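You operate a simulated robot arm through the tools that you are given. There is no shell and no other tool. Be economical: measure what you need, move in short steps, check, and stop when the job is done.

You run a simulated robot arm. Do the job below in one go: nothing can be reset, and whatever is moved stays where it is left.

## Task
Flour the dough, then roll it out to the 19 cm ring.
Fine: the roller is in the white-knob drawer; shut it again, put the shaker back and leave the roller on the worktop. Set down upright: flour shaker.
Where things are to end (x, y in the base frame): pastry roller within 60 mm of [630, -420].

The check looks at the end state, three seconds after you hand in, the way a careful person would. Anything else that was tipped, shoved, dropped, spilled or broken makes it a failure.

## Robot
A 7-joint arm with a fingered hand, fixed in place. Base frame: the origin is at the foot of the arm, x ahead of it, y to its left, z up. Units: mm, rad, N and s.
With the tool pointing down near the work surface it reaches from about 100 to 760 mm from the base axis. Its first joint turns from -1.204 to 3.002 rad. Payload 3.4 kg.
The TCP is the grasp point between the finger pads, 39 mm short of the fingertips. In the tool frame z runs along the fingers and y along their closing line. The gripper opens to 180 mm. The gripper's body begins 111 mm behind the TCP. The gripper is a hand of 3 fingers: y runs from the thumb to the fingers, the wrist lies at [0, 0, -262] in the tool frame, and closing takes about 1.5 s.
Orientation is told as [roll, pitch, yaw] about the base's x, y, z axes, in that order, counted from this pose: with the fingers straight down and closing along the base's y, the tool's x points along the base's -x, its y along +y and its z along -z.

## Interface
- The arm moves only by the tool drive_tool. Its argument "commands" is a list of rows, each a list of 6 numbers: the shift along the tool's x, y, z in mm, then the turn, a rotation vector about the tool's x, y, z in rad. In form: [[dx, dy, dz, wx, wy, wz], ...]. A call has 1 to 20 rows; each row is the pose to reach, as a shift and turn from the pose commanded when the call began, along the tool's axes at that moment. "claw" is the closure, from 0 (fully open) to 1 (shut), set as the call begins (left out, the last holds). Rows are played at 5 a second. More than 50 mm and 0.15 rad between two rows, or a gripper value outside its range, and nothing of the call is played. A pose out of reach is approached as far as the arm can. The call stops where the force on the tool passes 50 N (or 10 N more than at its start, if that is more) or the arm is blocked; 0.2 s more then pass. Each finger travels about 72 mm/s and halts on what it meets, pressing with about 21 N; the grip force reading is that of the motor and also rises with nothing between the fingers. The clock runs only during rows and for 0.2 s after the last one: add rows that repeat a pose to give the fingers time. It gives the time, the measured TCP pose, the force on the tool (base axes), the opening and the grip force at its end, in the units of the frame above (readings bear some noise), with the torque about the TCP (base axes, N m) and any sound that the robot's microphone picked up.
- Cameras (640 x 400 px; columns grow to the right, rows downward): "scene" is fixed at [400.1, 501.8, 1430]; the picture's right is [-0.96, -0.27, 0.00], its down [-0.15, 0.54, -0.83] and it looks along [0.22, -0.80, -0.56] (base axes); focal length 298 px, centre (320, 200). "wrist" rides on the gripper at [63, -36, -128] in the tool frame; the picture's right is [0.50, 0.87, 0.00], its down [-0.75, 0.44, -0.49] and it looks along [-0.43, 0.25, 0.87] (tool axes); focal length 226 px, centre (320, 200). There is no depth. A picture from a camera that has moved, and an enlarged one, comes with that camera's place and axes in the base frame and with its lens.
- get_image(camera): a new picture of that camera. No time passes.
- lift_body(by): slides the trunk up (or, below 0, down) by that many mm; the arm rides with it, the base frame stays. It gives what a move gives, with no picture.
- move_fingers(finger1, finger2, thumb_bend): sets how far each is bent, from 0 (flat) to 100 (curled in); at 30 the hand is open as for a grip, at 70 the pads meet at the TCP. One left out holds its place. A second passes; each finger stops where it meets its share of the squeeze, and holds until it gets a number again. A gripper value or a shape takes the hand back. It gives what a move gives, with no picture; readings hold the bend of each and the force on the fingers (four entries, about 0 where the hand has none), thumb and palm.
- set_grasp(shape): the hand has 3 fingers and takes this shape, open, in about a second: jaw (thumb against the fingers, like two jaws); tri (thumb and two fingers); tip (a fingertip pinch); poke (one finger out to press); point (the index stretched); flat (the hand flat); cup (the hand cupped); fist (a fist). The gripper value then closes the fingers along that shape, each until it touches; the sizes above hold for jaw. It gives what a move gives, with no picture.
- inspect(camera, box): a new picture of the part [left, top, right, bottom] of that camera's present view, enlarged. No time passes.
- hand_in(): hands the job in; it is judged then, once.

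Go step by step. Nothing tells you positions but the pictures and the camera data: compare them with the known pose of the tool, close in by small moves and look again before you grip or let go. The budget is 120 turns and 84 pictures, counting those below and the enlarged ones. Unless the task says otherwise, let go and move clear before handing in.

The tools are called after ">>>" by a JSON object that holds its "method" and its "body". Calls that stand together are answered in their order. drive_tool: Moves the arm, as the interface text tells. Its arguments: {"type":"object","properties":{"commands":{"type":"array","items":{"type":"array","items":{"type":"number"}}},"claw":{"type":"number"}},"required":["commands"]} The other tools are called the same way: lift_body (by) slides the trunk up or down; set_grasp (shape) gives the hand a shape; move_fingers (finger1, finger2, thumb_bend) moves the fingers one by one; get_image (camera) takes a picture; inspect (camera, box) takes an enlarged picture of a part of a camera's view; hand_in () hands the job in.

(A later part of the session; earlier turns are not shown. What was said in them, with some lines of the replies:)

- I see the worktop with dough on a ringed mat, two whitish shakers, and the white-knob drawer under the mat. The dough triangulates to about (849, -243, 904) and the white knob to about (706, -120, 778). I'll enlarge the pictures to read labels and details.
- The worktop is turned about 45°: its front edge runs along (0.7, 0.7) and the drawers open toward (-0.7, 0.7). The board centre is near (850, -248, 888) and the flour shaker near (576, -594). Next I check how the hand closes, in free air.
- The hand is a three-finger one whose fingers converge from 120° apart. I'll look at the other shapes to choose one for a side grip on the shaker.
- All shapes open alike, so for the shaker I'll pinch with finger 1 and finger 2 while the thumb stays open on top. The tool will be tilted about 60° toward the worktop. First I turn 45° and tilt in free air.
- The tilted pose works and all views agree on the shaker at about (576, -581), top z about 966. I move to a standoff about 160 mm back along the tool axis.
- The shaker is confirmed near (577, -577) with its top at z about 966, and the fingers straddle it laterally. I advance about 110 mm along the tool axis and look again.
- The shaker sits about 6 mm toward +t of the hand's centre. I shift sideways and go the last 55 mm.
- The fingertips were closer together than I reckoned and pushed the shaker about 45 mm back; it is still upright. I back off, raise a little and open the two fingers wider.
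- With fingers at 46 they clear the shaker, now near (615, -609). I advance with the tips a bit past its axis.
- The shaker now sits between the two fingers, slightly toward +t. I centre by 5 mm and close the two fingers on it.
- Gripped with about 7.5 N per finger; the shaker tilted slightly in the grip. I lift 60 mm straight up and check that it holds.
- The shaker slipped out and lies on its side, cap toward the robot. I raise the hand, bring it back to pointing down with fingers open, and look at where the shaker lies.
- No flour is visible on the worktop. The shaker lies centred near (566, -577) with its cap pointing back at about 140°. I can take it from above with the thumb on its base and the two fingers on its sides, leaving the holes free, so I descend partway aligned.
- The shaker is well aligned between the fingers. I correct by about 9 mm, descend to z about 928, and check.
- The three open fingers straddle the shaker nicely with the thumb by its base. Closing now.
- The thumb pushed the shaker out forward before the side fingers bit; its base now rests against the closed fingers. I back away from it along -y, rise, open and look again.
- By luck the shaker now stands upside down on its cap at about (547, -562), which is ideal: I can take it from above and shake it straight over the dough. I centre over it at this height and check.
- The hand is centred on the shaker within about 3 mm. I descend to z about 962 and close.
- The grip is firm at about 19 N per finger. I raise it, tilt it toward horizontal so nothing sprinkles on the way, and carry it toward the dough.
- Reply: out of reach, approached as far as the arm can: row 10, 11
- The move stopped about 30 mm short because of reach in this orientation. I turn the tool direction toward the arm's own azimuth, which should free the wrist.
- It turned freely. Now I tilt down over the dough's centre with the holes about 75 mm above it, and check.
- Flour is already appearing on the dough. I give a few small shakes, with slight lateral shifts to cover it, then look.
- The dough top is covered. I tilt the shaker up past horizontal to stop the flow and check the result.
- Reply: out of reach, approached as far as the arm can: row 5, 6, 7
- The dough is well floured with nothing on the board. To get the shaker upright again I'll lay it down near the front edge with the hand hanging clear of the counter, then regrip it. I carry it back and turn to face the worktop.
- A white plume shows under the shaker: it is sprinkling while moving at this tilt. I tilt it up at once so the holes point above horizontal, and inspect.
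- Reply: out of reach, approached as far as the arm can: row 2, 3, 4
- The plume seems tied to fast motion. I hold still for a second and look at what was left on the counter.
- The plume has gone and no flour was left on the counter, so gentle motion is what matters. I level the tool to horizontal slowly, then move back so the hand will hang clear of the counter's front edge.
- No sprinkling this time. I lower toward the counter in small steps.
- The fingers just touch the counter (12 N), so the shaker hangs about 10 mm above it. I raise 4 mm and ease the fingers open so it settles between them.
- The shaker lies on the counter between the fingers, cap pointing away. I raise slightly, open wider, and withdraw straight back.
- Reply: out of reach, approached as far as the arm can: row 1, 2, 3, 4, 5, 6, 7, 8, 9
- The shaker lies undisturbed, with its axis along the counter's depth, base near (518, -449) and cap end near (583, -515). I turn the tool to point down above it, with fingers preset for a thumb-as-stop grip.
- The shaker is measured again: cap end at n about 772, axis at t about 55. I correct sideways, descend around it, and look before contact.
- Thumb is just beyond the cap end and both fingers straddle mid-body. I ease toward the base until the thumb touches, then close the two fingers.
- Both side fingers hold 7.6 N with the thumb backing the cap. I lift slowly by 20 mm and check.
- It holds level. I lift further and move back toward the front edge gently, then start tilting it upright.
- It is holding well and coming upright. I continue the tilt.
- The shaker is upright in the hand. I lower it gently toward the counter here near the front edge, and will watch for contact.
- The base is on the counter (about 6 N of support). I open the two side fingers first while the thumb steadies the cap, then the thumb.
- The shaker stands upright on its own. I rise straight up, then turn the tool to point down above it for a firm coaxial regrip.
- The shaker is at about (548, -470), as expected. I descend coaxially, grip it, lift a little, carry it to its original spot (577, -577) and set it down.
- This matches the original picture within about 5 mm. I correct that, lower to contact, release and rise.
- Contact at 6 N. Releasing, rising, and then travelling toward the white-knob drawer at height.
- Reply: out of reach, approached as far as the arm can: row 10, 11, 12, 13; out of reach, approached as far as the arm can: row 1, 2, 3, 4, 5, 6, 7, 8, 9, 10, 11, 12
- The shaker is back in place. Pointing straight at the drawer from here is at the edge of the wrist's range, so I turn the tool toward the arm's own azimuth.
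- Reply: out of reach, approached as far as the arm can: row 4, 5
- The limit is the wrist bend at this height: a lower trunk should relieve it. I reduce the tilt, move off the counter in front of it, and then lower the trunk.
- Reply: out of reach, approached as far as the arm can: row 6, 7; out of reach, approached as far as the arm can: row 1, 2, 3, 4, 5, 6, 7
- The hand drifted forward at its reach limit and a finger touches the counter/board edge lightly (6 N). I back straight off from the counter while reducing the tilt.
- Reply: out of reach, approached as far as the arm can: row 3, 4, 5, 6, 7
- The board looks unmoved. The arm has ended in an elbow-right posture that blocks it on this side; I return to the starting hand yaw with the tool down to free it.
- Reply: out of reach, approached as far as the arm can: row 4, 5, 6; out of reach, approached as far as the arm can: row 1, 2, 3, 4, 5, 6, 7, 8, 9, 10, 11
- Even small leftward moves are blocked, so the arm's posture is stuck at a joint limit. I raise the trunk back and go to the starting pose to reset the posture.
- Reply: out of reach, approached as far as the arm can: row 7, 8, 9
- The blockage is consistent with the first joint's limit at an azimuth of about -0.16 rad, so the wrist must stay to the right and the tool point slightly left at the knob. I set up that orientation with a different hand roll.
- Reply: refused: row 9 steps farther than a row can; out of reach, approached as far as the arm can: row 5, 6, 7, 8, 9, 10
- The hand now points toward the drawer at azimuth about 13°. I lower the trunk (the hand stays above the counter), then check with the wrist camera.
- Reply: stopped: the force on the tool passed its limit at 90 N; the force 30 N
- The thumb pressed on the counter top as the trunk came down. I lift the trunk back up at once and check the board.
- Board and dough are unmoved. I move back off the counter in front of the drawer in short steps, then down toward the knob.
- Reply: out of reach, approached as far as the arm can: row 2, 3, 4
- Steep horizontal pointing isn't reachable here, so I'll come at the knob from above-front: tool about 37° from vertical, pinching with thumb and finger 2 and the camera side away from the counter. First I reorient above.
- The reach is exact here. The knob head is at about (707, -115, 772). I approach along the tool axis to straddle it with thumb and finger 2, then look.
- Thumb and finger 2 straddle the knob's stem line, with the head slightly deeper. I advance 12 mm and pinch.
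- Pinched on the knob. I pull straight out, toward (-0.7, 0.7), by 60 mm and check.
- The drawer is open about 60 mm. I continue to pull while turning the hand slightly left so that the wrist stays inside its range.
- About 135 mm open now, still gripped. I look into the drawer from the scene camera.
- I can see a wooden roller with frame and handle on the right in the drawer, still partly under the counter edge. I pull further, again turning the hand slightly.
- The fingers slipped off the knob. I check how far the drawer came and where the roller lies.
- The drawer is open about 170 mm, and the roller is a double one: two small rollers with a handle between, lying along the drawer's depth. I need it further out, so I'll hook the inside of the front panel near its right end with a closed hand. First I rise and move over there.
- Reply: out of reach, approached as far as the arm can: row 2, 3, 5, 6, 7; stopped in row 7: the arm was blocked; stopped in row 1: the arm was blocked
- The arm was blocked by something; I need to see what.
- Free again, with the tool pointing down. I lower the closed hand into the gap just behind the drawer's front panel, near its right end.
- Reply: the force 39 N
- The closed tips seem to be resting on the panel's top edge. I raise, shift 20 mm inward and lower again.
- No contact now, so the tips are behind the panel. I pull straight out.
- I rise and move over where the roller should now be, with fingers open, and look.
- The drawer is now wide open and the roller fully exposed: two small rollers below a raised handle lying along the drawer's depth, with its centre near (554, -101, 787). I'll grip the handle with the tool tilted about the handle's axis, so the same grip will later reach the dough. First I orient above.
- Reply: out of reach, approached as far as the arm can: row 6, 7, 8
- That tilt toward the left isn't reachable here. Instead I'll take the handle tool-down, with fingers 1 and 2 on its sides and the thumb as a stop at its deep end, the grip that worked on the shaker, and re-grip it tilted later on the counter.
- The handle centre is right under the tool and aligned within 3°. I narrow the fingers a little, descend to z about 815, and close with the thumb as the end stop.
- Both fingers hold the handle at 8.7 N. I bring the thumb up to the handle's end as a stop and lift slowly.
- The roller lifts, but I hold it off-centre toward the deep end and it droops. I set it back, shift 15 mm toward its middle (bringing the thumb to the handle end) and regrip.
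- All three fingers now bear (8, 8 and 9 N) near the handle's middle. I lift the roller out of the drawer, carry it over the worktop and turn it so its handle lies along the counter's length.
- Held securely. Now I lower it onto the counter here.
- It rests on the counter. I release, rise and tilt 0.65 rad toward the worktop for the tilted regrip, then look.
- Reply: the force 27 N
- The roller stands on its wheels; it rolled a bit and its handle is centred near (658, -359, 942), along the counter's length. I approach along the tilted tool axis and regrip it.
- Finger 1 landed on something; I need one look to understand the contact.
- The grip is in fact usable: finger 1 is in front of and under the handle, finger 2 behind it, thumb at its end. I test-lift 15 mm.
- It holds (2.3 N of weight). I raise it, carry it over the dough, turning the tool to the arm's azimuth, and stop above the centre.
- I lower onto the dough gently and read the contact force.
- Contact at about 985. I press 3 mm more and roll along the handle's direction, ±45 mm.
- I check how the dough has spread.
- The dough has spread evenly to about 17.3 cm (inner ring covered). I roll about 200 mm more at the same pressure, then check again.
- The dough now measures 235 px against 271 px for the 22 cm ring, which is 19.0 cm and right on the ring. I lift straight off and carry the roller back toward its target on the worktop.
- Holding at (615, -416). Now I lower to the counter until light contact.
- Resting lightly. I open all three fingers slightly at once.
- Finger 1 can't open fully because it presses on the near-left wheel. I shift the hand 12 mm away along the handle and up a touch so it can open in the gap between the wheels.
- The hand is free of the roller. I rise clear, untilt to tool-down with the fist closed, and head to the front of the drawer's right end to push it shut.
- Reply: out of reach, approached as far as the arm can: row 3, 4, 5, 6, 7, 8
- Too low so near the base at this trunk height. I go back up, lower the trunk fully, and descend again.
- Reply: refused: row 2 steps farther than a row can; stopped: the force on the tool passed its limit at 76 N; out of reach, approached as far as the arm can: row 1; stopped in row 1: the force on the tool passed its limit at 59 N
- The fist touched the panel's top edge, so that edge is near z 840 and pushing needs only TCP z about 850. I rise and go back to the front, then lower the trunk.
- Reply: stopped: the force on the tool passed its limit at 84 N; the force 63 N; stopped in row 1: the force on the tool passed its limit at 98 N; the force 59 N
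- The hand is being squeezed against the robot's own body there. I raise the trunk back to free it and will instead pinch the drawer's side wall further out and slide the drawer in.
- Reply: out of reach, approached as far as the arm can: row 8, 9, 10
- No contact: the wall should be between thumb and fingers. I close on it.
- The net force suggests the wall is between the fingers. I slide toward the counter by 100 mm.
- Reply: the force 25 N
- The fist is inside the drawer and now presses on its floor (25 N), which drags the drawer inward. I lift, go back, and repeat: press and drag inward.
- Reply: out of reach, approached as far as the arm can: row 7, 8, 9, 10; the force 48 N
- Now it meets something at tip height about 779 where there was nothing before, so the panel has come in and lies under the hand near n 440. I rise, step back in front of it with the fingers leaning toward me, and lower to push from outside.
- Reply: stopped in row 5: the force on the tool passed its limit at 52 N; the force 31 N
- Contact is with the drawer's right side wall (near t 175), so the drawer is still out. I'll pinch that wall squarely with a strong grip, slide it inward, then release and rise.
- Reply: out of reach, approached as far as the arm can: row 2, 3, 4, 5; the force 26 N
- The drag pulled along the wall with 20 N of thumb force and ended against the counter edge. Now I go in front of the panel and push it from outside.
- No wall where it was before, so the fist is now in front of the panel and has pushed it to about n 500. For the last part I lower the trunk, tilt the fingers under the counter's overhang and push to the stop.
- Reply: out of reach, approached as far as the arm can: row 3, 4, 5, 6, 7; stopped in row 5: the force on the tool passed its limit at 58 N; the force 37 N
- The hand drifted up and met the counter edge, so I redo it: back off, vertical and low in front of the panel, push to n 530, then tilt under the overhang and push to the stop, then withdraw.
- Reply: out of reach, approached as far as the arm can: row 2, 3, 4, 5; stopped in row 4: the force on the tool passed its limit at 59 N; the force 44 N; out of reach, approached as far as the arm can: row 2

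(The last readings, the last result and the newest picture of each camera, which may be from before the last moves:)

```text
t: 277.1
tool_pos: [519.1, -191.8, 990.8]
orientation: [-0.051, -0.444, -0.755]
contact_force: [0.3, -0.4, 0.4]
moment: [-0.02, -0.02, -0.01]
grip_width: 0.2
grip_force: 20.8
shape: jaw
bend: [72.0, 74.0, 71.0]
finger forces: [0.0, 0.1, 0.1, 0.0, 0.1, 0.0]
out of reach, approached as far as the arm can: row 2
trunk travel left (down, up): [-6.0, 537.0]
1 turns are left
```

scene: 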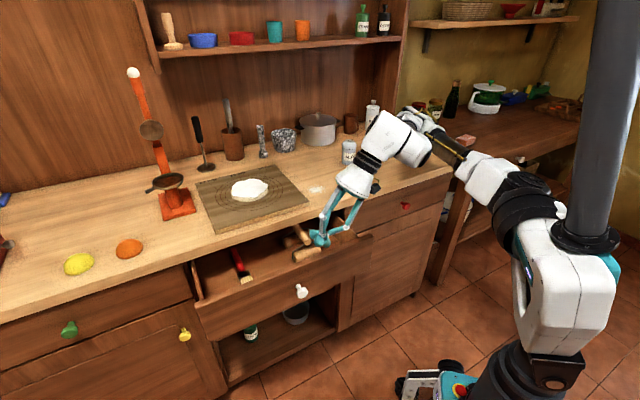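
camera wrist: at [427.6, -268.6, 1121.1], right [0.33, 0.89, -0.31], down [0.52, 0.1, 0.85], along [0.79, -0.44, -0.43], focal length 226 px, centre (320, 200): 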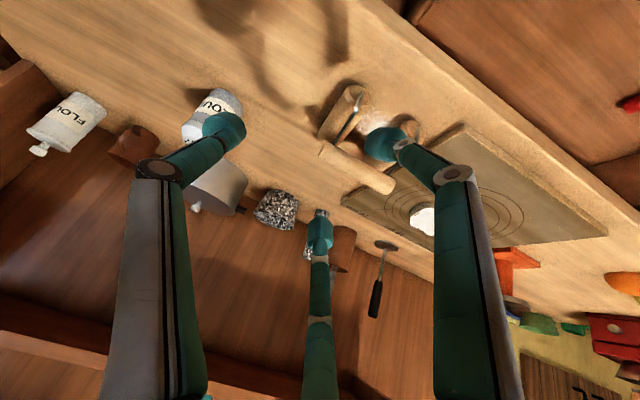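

Contact showed the panel is about 50 mm short of shut. In this last turn I roll the hand so that no finger faces the counter edge, push low with a slight tilt to the stop, back off, and hand in.

>>> {"method": "drive_tool", "body": {"commands": [[0, 0, 0, 0, 0.15, 0], [0, 0, 0, 0, 0.3, 0], [0, 0, 0, 0, 0.444, 0], [0, 0, 0, 0, 0.444, 0]]}}

>>> {"method": "drive_tool", "body": {"commands": [[0, 0, 0, 0, 0, -0.13], [0, 0, 0, 0, 0, -0.26], [0, 0, 0, 0, 0, -0.39], [0, 0, 0, 0, 0, -0.52], [0, 0, 42, 0, 0, -0.52], [0, 0, 84, 0, 0, -0.52], [0, 0, 126, 0, 0, -0.52], [0, 0, 168, 0, 0, -0.52], [0, 0, 206, 0, 0, -0.52], [0, 0, 206, 0, 0, -0.52]]}}

>>> {"method": "drive_tool", "body": {"commands": [[-9, -5, 0, 0, 0, 0], [-17, -10, 0, 0, 0, 0], [-26, -15, 0, 0, 0, 0], [-32, -18, 0, 0, 0, 0], [-36, -21, 0, 0.04, -0.07, 0], [-40, -23, 0, 0.08, -0.145, 0], [-45, -26, 0, 0.125, -0.217, 0], [-45, -26, 0, 0.125, -0.217, 0]]}}

>>> {"method": "drive_tool", "body": {"commands": [[-6, -3, 2, 0, 0, 0], [-12, -7, 3, 0, 0, 0], [-18, -10, 5, 0, 0, 0], [-24, -14, 7, 0, 0, 0], [-30, -17, 9, 0, 0, 0], [-36, -21, 11, 0, 0, 0], [-36, -21, 11, 0, 0, 0]]}}

>>> {"method": "drive_tool", "body": {"commands": [[17, 10, -5, 0, 0, 0], [34, 19, -10, 0, 0, 0], [25, 14, -48, 0, 0, 0], [17, 9, -87, 0, 0, 0], [8, 5, -126, 0, 0, 0]]}}

>>> {"method": "hand_in", "body": {}}

```text
t: 278.1
tool_pos: [518.0, -193.8, 991.2]
orientation: [-0.045, 0.0, -0.779]
contact_force: [-1.1, 0.4, 0.1]
moment: [0.01, -0.02, -0.01]
grip_width: 0.2
grip_force: 21.0
shape: jaw
bend: [72.0, 74.0, 71.0]
finger forces: [0.0, 0.1, 0.0, 0.0, 0.1, 0.0]
trunk travel left (down, up): [-6.0, 537.0]
```

```text
t: 280.3
tool_pos: [514.2, -201.5, 782.8]
orientation: [-0.039, 0.024, -0.26]
contact_force: [-0.4, -0.1, 0.1]
moment: [-0.03, 0.0, -0.01]
grip_width: 0.0
grip_force: 21.1
shape: jaw
bend: [72.0, 74.0, 71.0]
finger forces: [0.0, 0.1, 0.1, 0.0, 0.0, 0.0]
trunk travel left (down, up): [-6.0, 537.0]
```

```text
t: 282.1
tool_pos: [549.5, -237.4, 784.7]
orientation: [-0.165, -0.191, -0.237]
contact_force: [0.4, -0.5, -0.1]
moment: [0.02, 0.04, 0.06]
grip_width: 0.0
grip_force: 20.9
shape: jaw
bend: [72.0, 74.0, 71.0]
finger forces: [0.0, 0.1, 0.1, 0.1, 0.0, 0.0]
trunk travel left (down, up): [-6.0, 537.0]
```

```text
t: 283.2
tool_pos: [563.9, -253.8, 785.6]
orientation: [-0.162, -0.181, -0.233]
contact_force: [-25.8, 24.5, 9.5]
moment: [0.35, 0.3, 0.38]
grip_width: 0.0
grip_force: 20.4
shape: jaw
bend: [73.0, 74.0, 71.0]
finger forces: [55.6, 0.0, 0.0, 0.0, 0.0, 0.0]
trunk travel left (down, up): [-6.0, 537.0]
stopped in row 5: the force on the tool passed its limit at 55 N (the readings are from after the stop); the commanded pose is now the measured one
```

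```text
t: 284.4
tool_pos: [541.5, -227.7, 905.7]
orientation: [-0.162, -0.182, -0.235]
contact_force: [-0.2, -1.2, 0.6]
moment: [0.02, 0.02, -0.01]
grip_width: 0.0
grip_force: 21.0
shape: jaw
bend: [72.0, 75.0, 71.0]
finger forces: [0.1, 0.1, 0.0, 0.0, 0.1, 0.1]
trunk travel left (down, up): [-6.0, 537.0]
```

```text
The job is handed in.
```

I handed the job in, but I can't confirm two things. I had no pictures left to check whether the drawer is fully shut, or where the roller ended up after I let go of it.

- **Dough:** it is floured and rolled to about 19 cm. In the last picture its edge lay on the 19 cm ring.
- **Flour shaker:** it stands upright about 5 mm from where it started. On the way I pushed it back and it fell over, then lay on its side and stood on its cap before I set it upright. It also sprinkled while I carried it back, but the pictures afterwards showed no new flour on the worktop.
- **Pastry roller:** I put it down on the worktop at about (630, -420). A finger caught on one of its wheels as I let go, so it may have rolled a little.
- **Roller on the flour patch:** before rolling, it stood on the patch of flour that was already on the worktop and smudged it.
- **Drawer:** I pushed the front in until it met firm resistance. That could be the drawer closing, or my finger hitting the counter edge, so it may still be slightly open.
- **Knocks:** the hand pressed on the counter or board edge and the drawer edge several times, up to about 90 N. In the last picture the board and dough had not moved.
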